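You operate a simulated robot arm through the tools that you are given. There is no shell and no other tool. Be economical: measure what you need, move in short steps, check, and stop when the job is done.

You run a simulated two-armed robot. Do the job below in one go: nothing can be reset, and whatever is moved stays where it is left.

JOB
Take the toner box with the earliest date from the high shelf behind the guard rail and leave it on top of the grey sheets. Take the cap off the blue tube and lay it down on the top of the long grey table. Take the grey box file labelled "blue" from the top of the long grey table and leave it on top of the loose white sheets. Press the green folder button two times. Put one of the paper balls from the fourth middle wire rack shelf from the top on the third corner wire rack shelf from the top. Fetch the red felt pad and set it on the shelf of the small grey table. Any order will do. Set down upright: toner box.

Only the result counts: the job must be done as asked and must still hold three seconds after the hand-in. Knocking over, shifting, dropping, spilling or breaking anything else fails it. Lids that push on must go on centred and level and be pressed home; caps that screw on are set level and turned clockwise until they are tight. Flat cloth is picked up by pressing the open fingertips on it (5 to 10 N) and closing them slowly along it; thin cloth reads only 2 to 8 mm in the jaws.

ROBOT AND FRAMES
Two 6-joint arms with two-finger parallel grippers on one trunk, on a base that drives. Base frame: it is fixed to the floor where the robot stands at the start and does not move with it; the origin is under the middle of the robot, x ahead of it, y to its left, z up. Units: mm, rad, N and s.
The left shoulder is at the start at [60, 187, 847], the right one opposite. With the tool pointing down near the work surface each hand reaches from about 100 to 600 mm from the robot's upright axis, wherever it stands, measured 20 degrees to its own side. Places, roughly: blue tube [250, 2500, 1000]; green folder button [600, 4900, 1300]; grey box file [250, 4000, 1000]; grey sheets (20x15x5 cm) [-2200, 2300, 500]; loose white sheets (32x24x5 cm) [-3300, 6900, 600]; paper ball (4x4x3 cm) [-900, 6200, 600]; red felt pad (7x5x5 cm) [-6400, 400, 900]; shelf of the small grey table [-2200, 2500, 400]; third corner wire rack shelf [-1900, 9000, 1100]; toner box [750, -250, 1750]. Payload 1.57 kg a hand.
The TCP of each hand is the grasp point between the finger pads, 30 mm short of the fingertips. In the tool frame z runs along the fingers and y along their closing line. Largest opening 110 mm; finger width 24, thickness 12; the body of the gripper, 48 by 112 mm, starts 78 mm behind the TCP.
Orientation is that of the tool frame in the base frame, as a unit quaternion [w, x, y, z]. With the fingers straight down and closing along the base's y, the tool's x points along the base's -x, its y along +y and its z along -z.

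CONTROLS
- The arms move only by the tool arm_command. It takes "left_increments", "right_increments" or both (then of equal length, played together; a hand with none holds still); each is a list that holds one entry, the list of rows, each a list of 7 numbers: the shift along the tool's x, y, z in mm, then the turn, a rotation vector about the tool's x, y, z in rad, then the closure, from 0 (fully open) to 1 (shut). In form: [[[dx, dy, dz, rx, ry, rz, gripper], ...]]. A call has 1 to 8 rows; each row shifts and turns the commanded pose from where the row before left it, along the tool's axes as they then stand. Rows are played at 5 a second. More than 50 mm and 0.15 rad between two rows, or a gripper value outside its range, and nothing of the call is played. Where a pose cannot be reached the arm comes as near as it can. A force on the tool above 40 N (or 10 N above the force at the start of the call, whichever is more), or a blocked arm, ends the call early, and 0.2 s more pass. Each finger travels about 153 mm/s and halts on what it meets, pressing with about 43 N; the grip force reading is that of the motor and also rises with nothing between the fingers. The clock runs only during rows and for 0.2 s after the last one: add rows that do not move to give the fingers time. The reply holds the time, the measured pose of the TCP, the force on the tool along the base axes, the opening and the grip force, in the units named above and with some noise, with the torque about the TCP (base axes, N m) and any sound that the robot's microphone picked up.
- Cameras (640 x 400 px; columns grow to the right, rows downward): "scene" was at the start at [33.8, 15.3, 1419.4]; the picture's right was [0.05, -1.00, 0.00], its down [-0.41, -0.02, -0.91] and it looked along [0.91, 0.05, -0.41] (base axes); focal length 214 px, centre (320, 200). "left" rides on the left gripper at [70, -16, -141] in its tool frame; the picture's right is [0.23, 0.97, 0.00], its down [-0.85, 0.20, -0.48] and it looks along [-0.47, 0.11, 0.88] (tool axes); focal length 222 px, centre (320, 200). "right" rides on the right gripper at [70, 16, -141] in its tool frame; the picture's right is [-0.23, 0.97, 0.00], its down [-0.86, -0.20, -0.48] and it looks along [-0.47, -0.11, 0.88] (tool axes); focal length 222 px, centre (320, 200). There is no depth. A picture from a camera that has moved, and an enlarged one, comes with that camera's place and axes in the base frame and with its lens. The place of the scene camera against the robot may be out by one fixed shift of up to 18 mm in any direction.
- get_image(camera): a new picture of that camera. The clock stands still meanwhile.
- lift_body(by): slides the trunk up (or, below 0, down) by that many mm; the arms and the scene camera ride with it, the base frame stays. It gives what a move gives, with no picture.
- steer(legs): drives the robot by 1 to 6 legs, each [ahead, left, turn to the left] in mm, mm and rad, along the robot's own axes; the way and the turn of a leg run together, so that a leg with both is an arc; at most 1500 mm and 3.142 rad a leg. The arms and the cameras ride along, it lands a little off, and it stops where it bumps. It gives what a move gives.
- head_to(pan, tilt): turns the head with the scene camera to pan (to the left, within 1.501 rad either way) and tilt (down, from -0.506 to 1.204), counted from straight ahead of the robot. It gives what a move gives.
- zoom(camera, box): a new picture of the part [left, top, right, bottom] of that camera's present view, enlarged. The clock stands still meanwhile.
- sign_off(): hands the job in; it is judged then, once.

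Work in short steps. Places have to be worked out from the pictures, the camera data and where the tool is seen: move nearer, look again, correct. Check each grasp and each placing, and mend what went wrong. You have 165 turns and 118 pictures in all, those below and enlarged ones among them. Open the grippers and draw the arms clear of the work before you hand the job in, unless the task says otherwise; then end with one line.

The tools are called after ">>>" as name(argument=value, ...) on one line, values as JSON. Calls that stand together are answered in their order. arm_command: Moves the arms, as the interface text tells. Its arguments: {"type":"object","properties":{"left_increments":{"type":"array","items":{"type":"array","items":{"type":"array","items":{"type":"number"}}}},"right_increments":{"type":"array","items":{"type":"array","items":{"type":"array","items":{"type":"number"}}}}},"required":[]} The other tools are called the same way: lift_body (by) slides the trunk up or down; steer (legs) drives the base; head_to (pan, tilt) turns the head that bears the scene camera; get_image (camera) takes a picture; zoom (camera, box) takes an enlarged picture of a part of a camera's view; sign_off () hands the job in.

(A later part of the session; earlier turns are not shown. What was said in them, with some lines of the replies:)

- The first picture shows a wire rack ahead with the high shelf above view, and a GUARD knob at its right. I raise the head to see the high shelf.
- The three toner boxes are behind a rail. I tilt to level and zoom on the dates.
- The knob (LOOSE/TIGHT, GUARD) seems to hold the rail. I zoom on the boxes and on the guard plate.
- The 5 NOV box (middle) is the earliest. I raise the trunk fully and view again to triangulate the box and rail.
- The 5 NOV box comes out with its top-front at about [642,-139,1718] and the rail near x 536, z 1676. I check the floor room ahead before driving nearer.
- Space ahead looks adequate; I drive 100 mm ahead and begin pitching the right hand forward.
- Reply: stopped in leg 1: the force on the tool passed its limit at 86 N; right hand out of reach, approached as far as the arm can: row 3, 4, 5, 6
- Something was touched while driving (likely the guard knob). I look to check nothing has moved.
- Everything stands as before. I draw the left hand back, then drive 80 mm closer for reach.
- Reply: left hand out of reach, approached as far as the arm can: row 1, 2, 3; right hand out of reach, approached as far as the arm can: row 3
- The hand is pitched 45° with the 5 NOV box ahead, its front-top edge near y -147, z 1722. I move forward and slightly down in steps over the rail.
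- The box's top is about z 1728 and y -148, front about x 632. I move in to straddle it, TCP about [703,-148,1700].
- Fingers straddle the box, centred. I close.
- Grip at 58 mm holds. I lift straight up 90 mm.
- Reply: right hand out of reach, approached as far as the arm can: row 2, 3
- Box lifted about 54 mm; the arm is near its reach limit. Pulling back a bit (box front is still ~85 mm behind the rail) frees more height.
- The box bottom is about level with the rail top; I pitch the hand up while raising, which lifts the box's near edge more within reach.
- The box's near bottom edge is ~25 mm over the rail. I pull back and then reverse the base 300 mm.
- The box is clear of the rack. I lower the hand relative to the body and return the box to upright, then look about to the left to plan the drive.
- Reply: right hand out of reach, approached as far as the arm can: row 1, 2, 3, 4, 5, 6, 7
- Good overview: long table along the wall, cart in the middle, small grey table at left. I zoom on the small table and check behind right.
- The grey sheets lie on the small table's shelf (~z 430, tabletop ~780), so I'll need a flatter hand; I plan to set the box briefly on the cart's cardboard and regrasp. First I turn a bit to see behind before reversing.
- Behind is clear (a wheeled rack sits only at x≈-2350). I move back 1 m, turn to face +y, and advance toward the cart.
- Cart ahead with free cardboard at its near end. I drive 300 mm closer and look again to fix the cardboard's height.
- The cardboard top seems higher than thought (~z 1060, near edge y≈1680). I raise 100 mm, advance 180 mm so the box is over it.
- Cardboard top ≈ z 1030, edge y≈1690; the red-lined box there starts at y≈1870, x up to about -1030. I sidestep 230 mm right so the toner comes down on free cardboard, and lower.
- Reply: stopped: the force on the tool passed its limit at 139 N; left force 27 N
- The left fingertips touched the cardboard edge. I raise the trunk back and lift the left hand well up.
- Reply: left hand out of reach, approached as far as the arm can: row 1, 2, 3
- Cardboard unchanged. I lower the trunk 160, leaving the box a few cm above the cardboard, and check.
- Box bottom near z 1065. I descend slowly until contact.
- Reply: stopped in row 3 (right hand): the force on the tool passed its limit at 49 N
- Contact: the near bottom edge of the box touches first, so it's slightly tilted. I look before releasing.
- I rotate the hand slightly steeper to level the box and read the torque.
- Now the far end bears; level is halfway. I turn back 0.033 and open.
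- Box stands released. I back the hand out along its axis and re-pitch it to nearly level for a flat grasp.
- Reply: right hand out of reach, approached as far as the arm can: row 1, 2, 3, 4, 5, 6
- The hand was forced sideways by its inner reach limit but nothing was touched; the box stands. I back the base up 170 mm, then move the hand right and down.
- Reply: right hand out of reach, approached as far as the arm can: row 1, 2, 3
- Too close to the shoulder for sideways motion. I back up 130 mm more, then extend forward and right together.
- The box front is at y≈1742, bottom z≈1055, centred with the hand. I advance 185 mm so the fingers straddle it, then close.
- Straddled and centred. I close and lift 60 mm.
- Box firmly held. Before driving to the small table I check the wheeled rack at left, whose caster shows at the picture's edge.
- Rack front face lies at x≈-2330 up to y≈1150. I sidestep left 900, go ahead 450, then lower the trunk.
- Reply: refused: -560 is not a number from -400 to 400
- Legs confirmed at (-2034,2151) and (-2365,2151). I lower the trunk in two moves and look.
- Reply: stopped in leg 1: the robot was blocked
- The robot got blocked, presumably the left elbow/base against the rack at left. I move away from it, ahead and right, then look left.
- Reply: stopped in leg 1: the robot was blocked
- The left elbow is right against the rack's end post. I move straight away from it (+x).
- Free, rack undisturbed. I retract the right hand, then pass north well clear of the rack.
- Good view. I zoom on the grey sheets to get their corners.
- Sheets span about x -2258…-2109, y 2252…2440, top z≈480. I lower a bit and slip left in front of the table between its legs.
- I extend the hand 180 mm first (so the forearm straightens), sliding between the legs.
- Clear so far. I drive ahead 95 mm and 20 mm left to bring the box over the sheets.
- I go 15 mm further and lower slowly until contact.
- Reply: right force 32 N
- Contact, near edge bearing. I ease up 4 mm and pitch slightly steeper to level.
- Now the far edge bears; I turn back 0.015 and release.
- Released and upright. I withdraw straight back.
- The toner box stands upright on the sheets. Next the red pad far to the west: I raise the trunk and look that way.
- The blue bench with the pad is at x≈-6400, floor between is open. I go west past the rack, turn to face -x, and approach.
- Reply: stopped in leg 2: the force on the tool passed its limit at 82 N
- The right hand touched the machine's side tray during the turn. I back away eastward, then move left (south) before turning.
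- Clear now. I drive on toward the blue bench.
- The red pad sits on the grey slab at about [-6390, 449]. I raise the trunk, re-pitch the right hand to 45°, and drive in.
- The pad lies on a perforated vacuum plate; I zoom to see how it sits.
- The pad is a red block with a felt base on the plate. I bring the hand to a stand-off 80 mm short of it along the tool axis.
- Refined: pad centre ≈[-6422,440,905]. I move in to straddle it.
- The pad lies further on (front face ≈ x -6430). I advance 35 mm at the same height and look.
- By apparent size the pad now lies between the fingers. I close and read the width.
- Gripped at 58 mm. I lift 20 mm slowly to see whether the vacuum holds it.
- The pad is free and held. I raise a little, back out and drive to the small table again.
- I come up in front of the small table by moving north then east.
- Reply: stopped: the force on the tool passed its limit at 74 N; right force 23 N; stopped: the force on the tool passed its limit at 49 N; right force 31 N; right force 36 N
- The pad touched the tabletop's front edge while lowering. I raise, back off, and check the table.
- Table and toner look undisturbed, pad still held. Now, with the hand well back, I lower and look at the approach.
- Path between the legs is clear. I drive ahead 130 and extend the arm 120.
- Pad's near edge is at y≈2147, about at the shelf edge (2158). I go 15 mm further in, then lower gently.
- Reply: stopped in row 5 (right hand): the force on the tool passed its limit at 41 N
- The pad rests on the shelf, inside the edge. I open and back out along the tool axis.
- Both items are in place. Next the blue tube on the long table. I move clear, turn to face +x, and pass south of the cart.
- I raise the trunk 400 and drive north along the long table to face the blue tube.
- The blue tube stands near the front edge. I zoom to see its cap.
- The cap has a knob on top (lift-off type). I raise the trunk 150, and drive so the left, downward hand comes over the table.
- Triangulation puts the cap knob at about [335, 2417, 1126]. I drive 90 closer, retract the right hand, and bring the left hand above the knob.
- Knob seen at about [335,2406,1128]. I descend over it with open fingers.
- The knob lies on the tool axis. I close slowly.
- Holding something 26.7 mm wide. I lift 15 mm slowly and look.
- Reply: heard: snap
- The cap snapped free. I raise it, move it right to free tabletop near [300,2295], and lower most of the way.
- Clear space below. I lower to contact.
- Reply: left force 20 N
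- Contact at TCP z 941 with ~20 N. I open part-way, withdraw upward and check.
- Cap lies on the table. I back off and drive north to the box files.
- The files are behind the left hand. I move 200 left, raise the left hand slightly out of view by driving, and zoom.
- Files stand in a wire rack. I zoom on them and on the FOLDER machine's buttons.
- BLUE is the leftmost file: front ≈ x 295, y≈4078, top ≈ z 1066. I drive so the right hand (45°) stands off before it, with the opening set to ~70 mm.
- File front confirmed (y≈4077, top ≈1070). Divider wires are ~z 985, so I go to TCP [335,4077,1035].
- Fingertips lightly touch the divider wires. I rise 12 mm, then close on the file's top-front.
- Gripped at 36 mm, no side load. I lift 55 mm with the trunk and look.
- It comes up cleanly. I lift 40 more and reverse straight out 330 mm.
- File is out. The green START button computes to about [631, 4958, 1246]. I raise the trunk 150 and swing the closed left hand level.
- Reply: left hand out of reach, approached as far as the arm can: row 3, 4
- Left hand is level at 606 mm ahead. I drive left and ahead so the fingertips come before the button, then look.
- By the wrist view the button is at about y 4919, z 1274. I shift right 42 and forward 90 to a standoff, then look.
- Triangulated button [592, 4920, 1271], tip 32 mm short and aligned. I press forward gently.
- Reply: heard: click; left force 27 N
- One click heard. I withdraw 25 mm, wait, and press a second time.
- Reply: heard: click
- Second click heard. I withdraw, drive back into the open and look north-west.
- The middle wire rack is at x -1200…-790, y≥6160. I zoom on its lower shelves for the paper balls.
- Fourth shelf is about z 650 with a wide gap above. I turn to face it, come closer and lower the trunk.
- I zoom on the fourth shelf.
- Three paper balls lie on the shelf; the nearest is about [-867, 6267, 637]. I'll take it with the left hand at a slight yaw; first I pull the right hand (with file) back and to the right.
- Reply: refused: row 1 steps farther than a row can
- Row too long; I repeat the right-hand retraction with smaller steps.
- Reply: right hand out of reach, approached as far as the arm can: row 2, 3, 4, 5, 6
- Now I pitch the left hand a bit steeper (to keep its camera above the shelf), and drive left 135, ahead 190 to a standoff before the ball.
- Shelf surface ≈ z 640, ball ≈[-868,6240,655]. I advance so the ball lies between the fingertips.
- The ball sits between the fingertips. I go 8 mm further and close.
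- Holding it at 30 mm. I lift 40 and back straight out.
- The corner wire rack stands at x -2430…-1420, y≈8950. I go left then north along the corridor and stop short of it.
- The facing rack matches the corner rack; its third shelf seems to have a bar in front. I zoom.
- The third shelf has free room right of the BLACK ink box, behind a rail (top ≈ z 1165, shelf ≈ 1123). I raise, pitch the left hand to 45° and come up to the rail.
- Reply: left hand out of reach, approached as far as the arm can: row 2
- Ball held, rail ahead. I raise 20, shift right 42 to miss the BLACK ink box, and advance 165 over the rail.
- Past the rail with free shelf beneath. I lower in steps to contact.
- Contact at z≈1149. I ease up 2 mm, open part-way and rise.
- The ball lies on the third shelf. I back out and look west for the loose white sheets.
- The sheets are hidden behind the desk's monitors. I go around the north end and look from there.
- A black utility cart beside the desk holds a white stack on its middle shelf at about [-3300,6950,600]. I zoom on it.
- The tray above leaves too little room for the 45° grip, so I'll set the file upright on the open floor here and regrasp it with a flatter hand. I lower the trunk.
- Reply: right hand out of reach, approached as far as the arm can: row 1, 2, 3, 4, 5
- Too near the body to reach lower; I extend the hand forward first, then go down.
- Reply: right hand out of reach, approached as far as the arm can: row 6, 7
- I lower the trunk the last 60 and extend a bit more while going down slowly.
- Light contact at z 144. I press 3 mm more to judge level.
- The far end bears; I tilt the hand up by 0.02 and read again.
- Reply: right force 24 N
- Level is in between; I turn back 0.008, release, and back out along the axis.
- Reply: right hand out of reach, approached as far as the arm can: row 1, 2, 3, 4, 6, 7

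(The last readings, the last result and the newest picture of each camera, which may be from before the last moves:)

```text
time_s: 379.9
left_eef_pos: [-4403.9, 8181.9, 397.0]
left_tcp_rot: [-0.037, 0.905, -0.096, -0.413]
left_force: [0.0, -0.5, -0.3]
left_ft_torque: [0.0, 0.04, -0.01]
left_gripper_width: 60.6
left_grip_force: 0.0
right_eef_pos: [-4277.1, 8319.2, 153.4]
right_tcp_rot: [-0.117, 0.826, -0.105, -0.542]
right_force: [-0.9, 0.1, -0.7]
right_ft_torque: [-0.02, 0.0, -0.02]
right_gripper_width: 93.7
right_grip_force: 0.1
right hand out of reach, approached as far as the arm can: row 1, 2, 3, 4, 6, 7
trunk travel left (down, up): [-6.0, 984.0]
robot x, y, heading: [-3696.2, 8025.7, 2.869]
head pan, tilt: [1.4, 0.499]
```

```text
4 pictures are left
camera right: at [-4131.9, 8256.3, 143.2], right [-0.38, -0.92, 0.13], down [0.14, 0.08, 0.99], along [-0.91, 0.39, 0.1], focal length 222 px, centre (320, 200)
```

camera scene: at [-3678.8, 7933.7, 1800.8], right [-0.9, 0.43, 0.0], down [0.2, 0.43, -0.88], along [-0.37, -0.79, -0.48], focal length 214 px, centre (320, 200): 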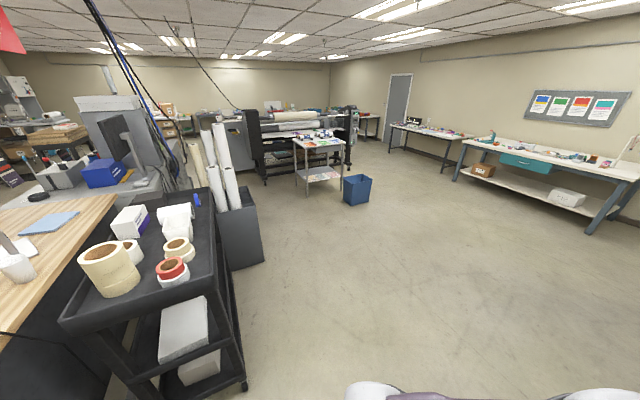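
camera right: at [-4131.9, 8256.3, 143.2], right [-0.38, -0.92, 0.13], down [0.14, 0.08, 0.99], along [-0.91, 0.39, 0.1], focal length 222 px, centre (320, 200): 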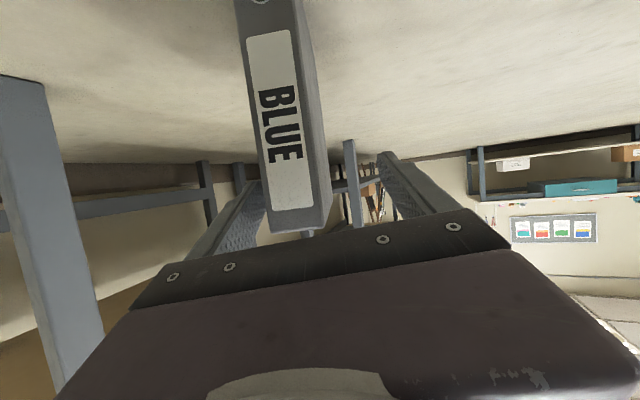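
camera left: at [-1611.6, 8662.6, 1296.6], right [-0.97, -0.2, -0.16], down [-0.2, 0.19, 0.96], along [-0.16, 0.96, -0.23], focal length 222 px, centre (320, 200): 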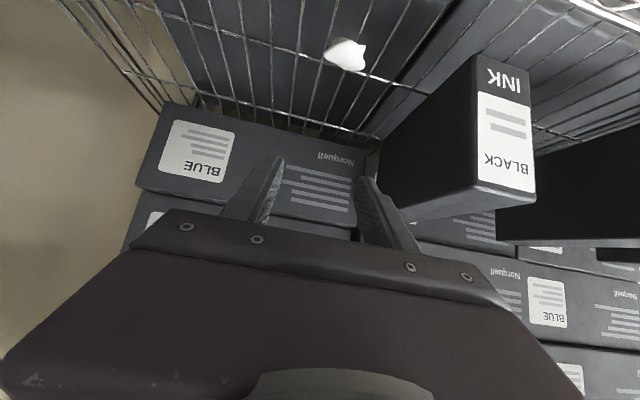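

The file stands untouched between the open fingers, slightly off-centre. I shift right 13, go 15 in and 15 down, then close.

>>> arm_command(right_increments=[[[0, -13, 0, 0, 0, 0, 0.15], [4, 0, 9.8, 0, 0, 0, 0.15], [4, 0, 9.8, 0, 0, 0, 0.15], [0, 0, 0, 0, 0, 0, 0.15]]])

>>> arm_command(right_increments=[[[0, 0, 0, 0, 0, 0, 0.4], [0, 0, 0, 0, 0, 0, 0.55], [0, 0, 0, 0, 0, 0, 0.65], [0, 0, 0, 0, 0, 0, 1], [0, 0, 0, 0, 0, 0, 1]]])

```text
time_s: 380.9
left_eef_pos: [-4403.4, 8181.5, 397.3]
left_tcp_rot: [-0.037, 0.905, -0.096, -0.412]
left_force: [0.4, 0.6, -0.2]
left_ft_torque: [-0.04, -0.03, -0.02]
left_gripper_width: 60.5
left_grip_force: 0.0
right_eef_pos: [-4292.9, 8327.0, 140.3]
right_tcp_rot: [-0.116, 0.825, -0.11, -0.542]
right_force: [0.3, 0.4, 0.2]
right_ft_torque: [0.04, 0.01, -0.01]
right_gripper_width: 93.5
right_grip_force: 0.1
right hand out of reach, approached as far as the arm can: row 1
trunk travel left (down, up): [-6.0, 984.0]
robot x, y, heading: [-3696.2, 8020.4, 2.874]
head pan, tilt: [1.4, 0.499]
```

```text
time_s: 382.1
left_eef_pos: [-4403.3, 8183.4, 398.6]
left_tcp_rot: [-0.036, 0.905, -0.095, -0.412]
left_force: [0.0, 0.4, 0.4]
left_ft_torque: [-0.01, -0.02, 0.02]
left_gripper_width: 60.7
left_grip_force: 0.1
right_eef_pos: [-4292.9, 8326.9, 141.2]
right_tcp_rot: [-0.115, 0.825, -0.109, -0.543]
right_force: [0.6, 0.2, 0.1]
right_ft_torque: [0.0, -0.08, 0.0]
right_gripper_width: 35.8
right_grip_force: 42.5
trunk travel left (down, up): [-6.0, 984.0]
robot x, y, heading: [-3703.3, 8020.7, 2.872]
head pan, tilt: [1.4, 0.499]
```

Regripped. I lift, and fold the left hand back to its initial pose so it won't meet the cart.

>>> lift_body(by=400)

>>> arm_command(left_increments=[[[29.5, 18, -34, 0, 0.14, 0, 0.5], [33.9, 18, -29.6, 0, 0.14, 0, 0.5], [37.7, 18, -24.5, 0, 0.14, 0, 0.5], [40.8, 18, -19, 0, 0.14, 0, 0.5], [43, 18, -13.2, 0, 0.14, 0, 0.5], [44.4, 18, -7, 0, 0.1, 0, 0.5], [45, 0, -2, 0, 0, 0, 0.5], [45, 0, -2, 0, 0, 0, 0.5]]])

>>> lift_body(by=265)

```text
time_s: 386.0
left_eef_pos: [-4403.7, 8182.8, 798.1]
left_tcp_rot: [-0.036, 0.905, -0.095, -0.413]
left_force: [-0.8, -0.3, 0.3]
left_ft_torque: [0.0, -0.01, -0.02]
left_gripper_width: 60.5
left_grip_force: 0.1
right_eef_pos: [-4292.9, 8327.4, 540.3]
right_tcp_rot: [-0.116, 0.824, -0.11, -0.544]
right_force: [0.5, 0.2, -1.8]
right_ft_torque: [-0.05, -0.04, 0.01]
right_gripper_width: 35.8
right_grip_force: 42.4
trunk travel left (down, up): [-406.0, 584.0]
robot x, y, heading: [-3699.3, 8018.6, 2.874]
head pan, tilt: [1.4, 0.499]
```

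```text
time_s: 387.8
left_eef_pos: [-4073.3, 8004.5, 800.4]
left_tcp_rot: [0.004, 0.994, -0.103, -0.027]
left_force: [-0.5, -0.4, 0.7]
left_ft_torque: [0.03, 0.04, 0.02]
left_gripper_width: 55.2
left_grip_force: 0.0
right_eef_pos: [-4291.6, 8327.5, 541.4]
right_tcp_rot: [-0.114, 0.825, -0.109, -0.543]
right_force: [0.1, 0.0, -1.5]
right_ft_torque: [-0.04, -0.1, 0.0]
right_gripper_width: 35.6
right_grip_force: 42.9
trunk travel left (down, up): [-406.0, 584.0]
robot x, y, heading: [-3700.6, 8021.2, 2.872]
head pan, tilt: [1.4, 0.499]
```

```text
time_s: 390.5
left_eef_pos: [-4074.2, 8003.4, 1063.6]
left_tcp_rot: [0.004, 0.994, -0.103, -0.028]
left_force: [0.1, 0.7, -1.5]
left_ft_torque: [0.01, -0.03, -0.03]
left_gripper_width: 55.4
left_grip_force: 0.0
right_eef_pos: [-4292.2, 8326.2, 804.7]
right_tcp_rot: [-0.115, 0.825, -0.11, -0.543]
right_force: [-0.7, 0.5, -1.8]
right_ft_torque: [-0.04, -0.07, -0.01]
right_gripper_width: 35.9
right_grip_force: 42.6
trunk travel left (down, up): [-671.0, 319.0]
robot x, y, heading: [-3696.6, 8021.6, 2.867]
head pan, tilt: [1.4, 0.499]
```

I turn to face south-east toward the cart's north end and move to a standoff.

>>> steer(legs=[[0, 0, 2.213], [0, 145, 0], [170, 0, 0]])

>>> head_to(pan=-0.1, tilt=0.6)

>>> get_image(camera="scene")

```text
time_s: 398.2
left_eef_pos: [-3262.8, 7627.9, 1065.4]
left_tcp_rot: [0.027, 0.536, 0.843, -0.01]
left_force: [-0.1, 0.9, -0.6]
left_ft_torque: [0.01, -0.04, 0.01]
left_gripper_width: 54.8
left_grip_force: 0.1
right_eef_pos: [-3389.8, 7259.0, 805.4]
right_tcp_rot: [0.434, 0.466, 0.689, -0.345]
right_force: [-0.6, 0.4, -2.0]
right_ft_torque: [0.1, 0.02, -0.03]
right_gripper_width: 35.7
right_grip_force: 42.6
trunk travel left (down, up): [-671.0, 319.0]
robot x, y, heading: [-3501.8, 7917.9, -1.198]
head pan, tilt: [1.4, 0.499]
```

```text
time_s: 399.8
left_eef_pos: [-3262.5, 7627.0, 1063.9]
left_tcp_rot: [0.026, 0.536, 0.844, -0.008]
left_force: [-0.6, 0.0, 0.1]
left_ft_torque: [-0.01, -0.02, -0.01]
left_gripper_width: 54.7
left_grip_force: 0.0
right_eef_pos: [-3388.6, 7257.8, 805.0]
right_tcp_rot: [0.434, 0.466, 0.69, -0.344]
right_force: [0.5, -0.6, -2.3]
right_ft_torque: [0.08, 0.01, -0.02]
right_gripper_width: 35.8
right_grip_force: 42.5
trunk travel left (down, up): [-671.0, 319.0]
robot x, y, heading: [-3499.9, 7915.4, -1.196]
head pan, tilt: [-0.099, 0.6]
```

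```text
3 pictures are left
camera scene: at [-3497.8, 7897.3, 1598.7], right [-0.96, -0.27, 0.0], down [-0.15, 0.54, -0.82], along [0.22, -0.79, -0.57], focal length 214 px, centre (320, 200)
```

scene: 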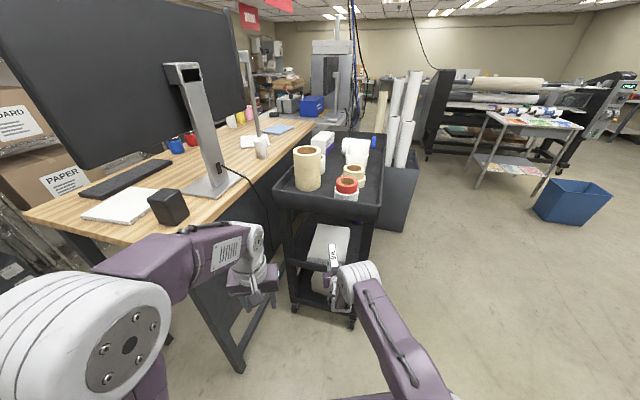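

The opening is 448 mm wide between legs, tray underside ≈957. I lower 35 and drive straight in 262 mm.

>>> lift_body(by=-35)

>>> steer(legs=[[262, -5, 0]])

>>> zoom(camera="scene", box=[240, 180, 440, 380])

```text
time_s: 400.6
left_eef_pos: [-3263.5, 7627.5, 1030.1]
left_tcp_rot: [0.026, 0.536, 0.844, -0.009]
left_force: [-0.6, 0.3, 0.5]
left_ft_torque: [0.01, -0.03, -0.02]
left_gripper_width: 55.1
left_grip_force: 0.0
right_eef_pos: [-3389.6, 7258.6, 771.0]
right_tcp_rot: [0.434, 0.467, 0.689, -0.346]
right_force: [0.3, 0.4, -2.2]
right_ft_torque: [0.06, 0.04, 0.01]
right_gripper_width: 35.6
right_grip_force: 42.2
trunk travel left (down, up): [-636.0, 354.0]
robot x, y, heading: [-3506.2, 7916.4, -1.195]
head pan, tilt: [-0.099, 0.6]
```

```text
time_s: 402.4
left_eef_pos: [-3171.4, 7379.3, 1028.9]
left_tcp_rot: [0.026, 0.536, 0.844, -0.009]
left_force: [0.1, 0.0, 1.0]
left_ft_torque: [0.0, -0.04, 0.0]
left_gripper_width: 55.1
left_grip_force: 0.2
right_eef_pos: [-3299.4, 7011.0, 771.2]
right_tcp_rot: [0.434, 0.467, 0.689, -0.346]
right_force: [0.1, -1.4, -1.4]
right_ft_torque: [0.04, -0.01, -0.02]
right_gripper_width: 35.4
right_grip_force: 42.5
trunk travel left (down, up): [-636.0, 354.0]
robot x, y, heading: [-3413.6, 7669.6, -1.195]
head pan, tilt: [-0.099, 0.6]
```

```text
2.00 times, centred on (340, 280) of scene
camera zoom: at [-3406.0, 7649.8, 1563.7], right [-0.96, -0.27, 0.0], down [-0.15, 0.54, -0.82], along [0.22, -0.79, -0.57], focal length 429 px, centre (280, 40)
```

zoom: 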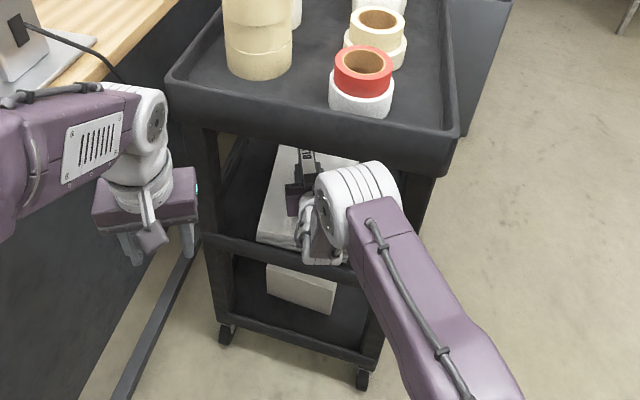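

The file is over the sheets. I lower gently to contact.

>>> arm_command(right_increments=[[[7.4, 0, 3.1, 0, 0, 0, 1], [7.4, 0, 3.1, 0, 0, 0, 1], [3.7, 0, 1.5, 0, 0, 0, 1], [3.7, 0, 1.5, 0, 0, 0, 1], [3.7, 0, 1.5, 0, 0, 0, 1], [3.7, 0, 1.5, 0, 0, 0, 1], [3.7, 0, 1.5, 0, 0, 0, 1]]])

```text
time_s: 404.0
left_eef_pos: [-3172.5, 7384.6, 1030.9]
left_tcp_rot: [0.028, 0.536, 0.844, -0.012]
left_force: [1.3, -1.1, 0.3]
left_ft_torque: [-0.01, -0.01, -0.02]
left_gripper_width: 55.0
left_grip_force: 0.1
right_eef_pos: [-3298.7, 7011.8, 744.2]
right_tcp_rot: [0.439, 0.464, 0.685, -0.35]
right_force: [3.4, 3.1, 39.8]
right_ft_torque: [0.62, -0.74, -0.61]
right_gripper_width: 36.1
right_grip_force: 42.6
trunk travel left (down, up): [-636.0, 354.0]
robot x, y, heading: [-3409.5, 7670.5, -1.194]
head pan, tilt: [-0.099, 0.6]
```

Evenly bearing. I ease off 2 mm and open.

>>> arm_command(right_increments=[[[-2.2, 0, -0.9, 0, 0, 0, 1], [0, 0, 0, 0, 0, 0, 0.62], [0, 0, 0, 0, 0, 0, 0.5], [0, 0, 0, 0, 0, 0, 0.3], [0, 0, 0, 0, 0, 0, 0.1], [0, 0, 0, 0, 0, 0, 0.1]]])

>>> get_image(camera="right")

```text
time_s: 405.4
left_eef_pos: [-3171.1, 7379.2, 1029.2]
left_tcp_rot: [0.026, 0.537, 0.843, -0.009]
left_force: [0.2, -0.5, 0.3]
left_ft_torque: [-0.03, -0.01, -0.01]
left_gripper_width: 55.2
left_grip_force: 0.1
right_eef_pos: [-3300.9, 7011.0, 737.9]
right_tcp_rot: [0.433, 0.467, 0.689, -0.346]
right_force: [-0.3, 0.2, 0.0]
right_ft_torque: [-0.01, 0.01, 0.02]
right_gripper_width: 98.9
right_grip_force: 0.0
trunk travel left (down, up): [-636.0, 354.0]
robot x, y, heading: [-3411.0, 7667.6, -1.193]
head pan, tilt: [-0.099, 0.6]
```

```text
1 pictures are left
camera right: at [-3337.4, 7163.0, 726.0], right [0.96, 0.24, 0.14], down [-0.16, 0.06, 0.99], along [0.23, -0.97, 0.1], focal length 222 px, centre (320, 200)
```

right: 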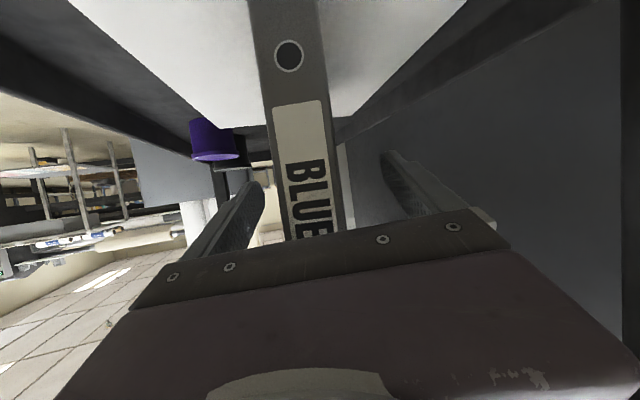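

The file stands on the white sheets. I retreat along the hand's own axis, then drive back.

>>> arm_command(right_increments=[[[13.5, 0, -32.3, 0, 0, 0, 0.1], [13.5, 0, -32.3, 0, 0, 0, 0.1]]])

>>> steer(legs=[[-350, 0, 0]])

>>> arm_command(left_increments=[[[0, 0, 0, 0, 0, 0, 0], [0, 0, 0, 0, 0, 0, 0]]], right_increments=[[[0, 0, 0, 0, 0, 0, 0], [0, 0, 0, 0, 0, 0, 0]]])

>>> zoom(camera="scene", box=[230, 150, 430, 330])

```text
time_s: 406.0
left_eef_pos: [-3173.5, 7379.3, 1029.8]
left_tcp_rot: [0.027, 0.537, 0.843, -0.01]
left_force: [-1.0, -0.1, 0.3]
left_ft_torque: [0.02, -0.01, -0.03]
left_gripper_width: 54.8
left_grip_force: 0.1
right_eef_pos: [-3317.1, 7044.6, 733.2]
right_tcp_rot: [0.426, 0.459, 0.695, -0.354]
right_force: [-0.3, 0.6, -0.1]
right_ft_torque: [0.0, 0.02, 0.03]
right_gripper_width: 99.0
right_grip_force: 0.1
right hand out of reach, approached as far as the arm can: row 1, 2
trunk travel left (down, up): [-636.0, 354.0]
robot x, y, heading: [-3410.5, 7671.9, -1.195]
head pan, tilt: [-0.099, 0.6]
```

```text
time_s: 408.3
left_eef_pos: [-3298.4, 7703.4, 1028.4]
left_tcp_rot: [0.026, 0.536, 0.844, -0.009]
left_force: [-0.7, 0.0, -0.7]
left_ft_torque: [-0.01, 0.01, -0.02]
left_gripper_width: 55.0
left_grip_force: 0.1
right_eef_pos: [-3442.6, 7368.8, 734.3]
right_tcp_rot: [0.426, 0.459, 0.695, -0.353]
right_force: [-0.6, 0.3, -0.3]
right_ft_torque: [0.02, -0.01, 0.0]
right_gripper_width: 99.0
right_grip_force: 0.1
trunk travel left (down, up): [-636.0, 354.0]
robot x, y, heading: [-3539.3, 7992.4, -1.204]
head pan, tilt: [-0.099, 0.6]
```

```text
time_s: 408.9
left_eef_pos: [-3297.9, 7703.3, 1028.8]
left_tcp_rot: [0.026, 0.536, 0.844, -0.009]
left_force: [0.0, -0.8, 0.3]
left_ft_torque: [0.01, 0.01, 0.0]
left_gripper_width: 110.1
left_grip_force: 0.1
right_eef_pos: [-3443.1, 7369.5, 732.9]
right_tcp_rot: [0.426, 0.459, 0.695, -0.354]
right_force: [0.3, -0.1, 0.0]
right_ft_torque: [0.03, 0.01, 0.03]
right_gripper_width: 110.0
right_grip_force: 0.1
trunk travel left (down, up): [-636.0, 354.0]
robot x, y, heading: [-3534.4, 7992.2, -1.191]
head pan, tilt: [-0.099, 0.6]
```

```text
2.22 times, centred on (330, 240) of scene
camera zoom: at [-3533.5, 7974.2, 1563.7], right [-0.96, -0.27, 0.0], down [-0.15, 0.54, -0.83], along [0.22, -0.79, -0.56], focal length 477 px, centre (298, 111)
```

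zoom: 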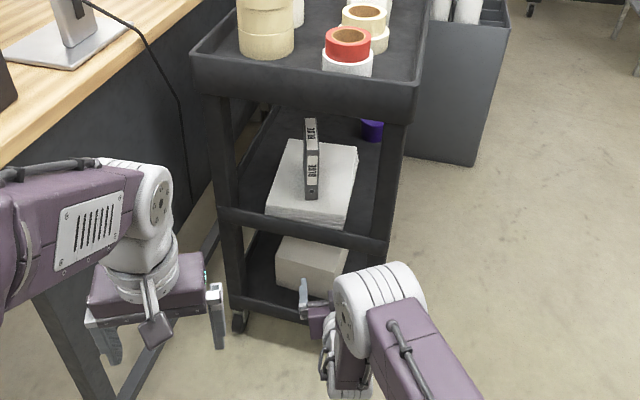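

The last picture shows the blue-labelled file standing on the loose white sheets. Both grippers are open and clear, so I hand the job in.

>>> sign_off()

```text
The job is handed in.
```

All six tasks are done and the job is handed in; during the moves I bumped the guard knob, the cart's cardboard, the wheeled rack, the machine's tray and the small table's edge, and none looked moved in the pictures I took afterwards.
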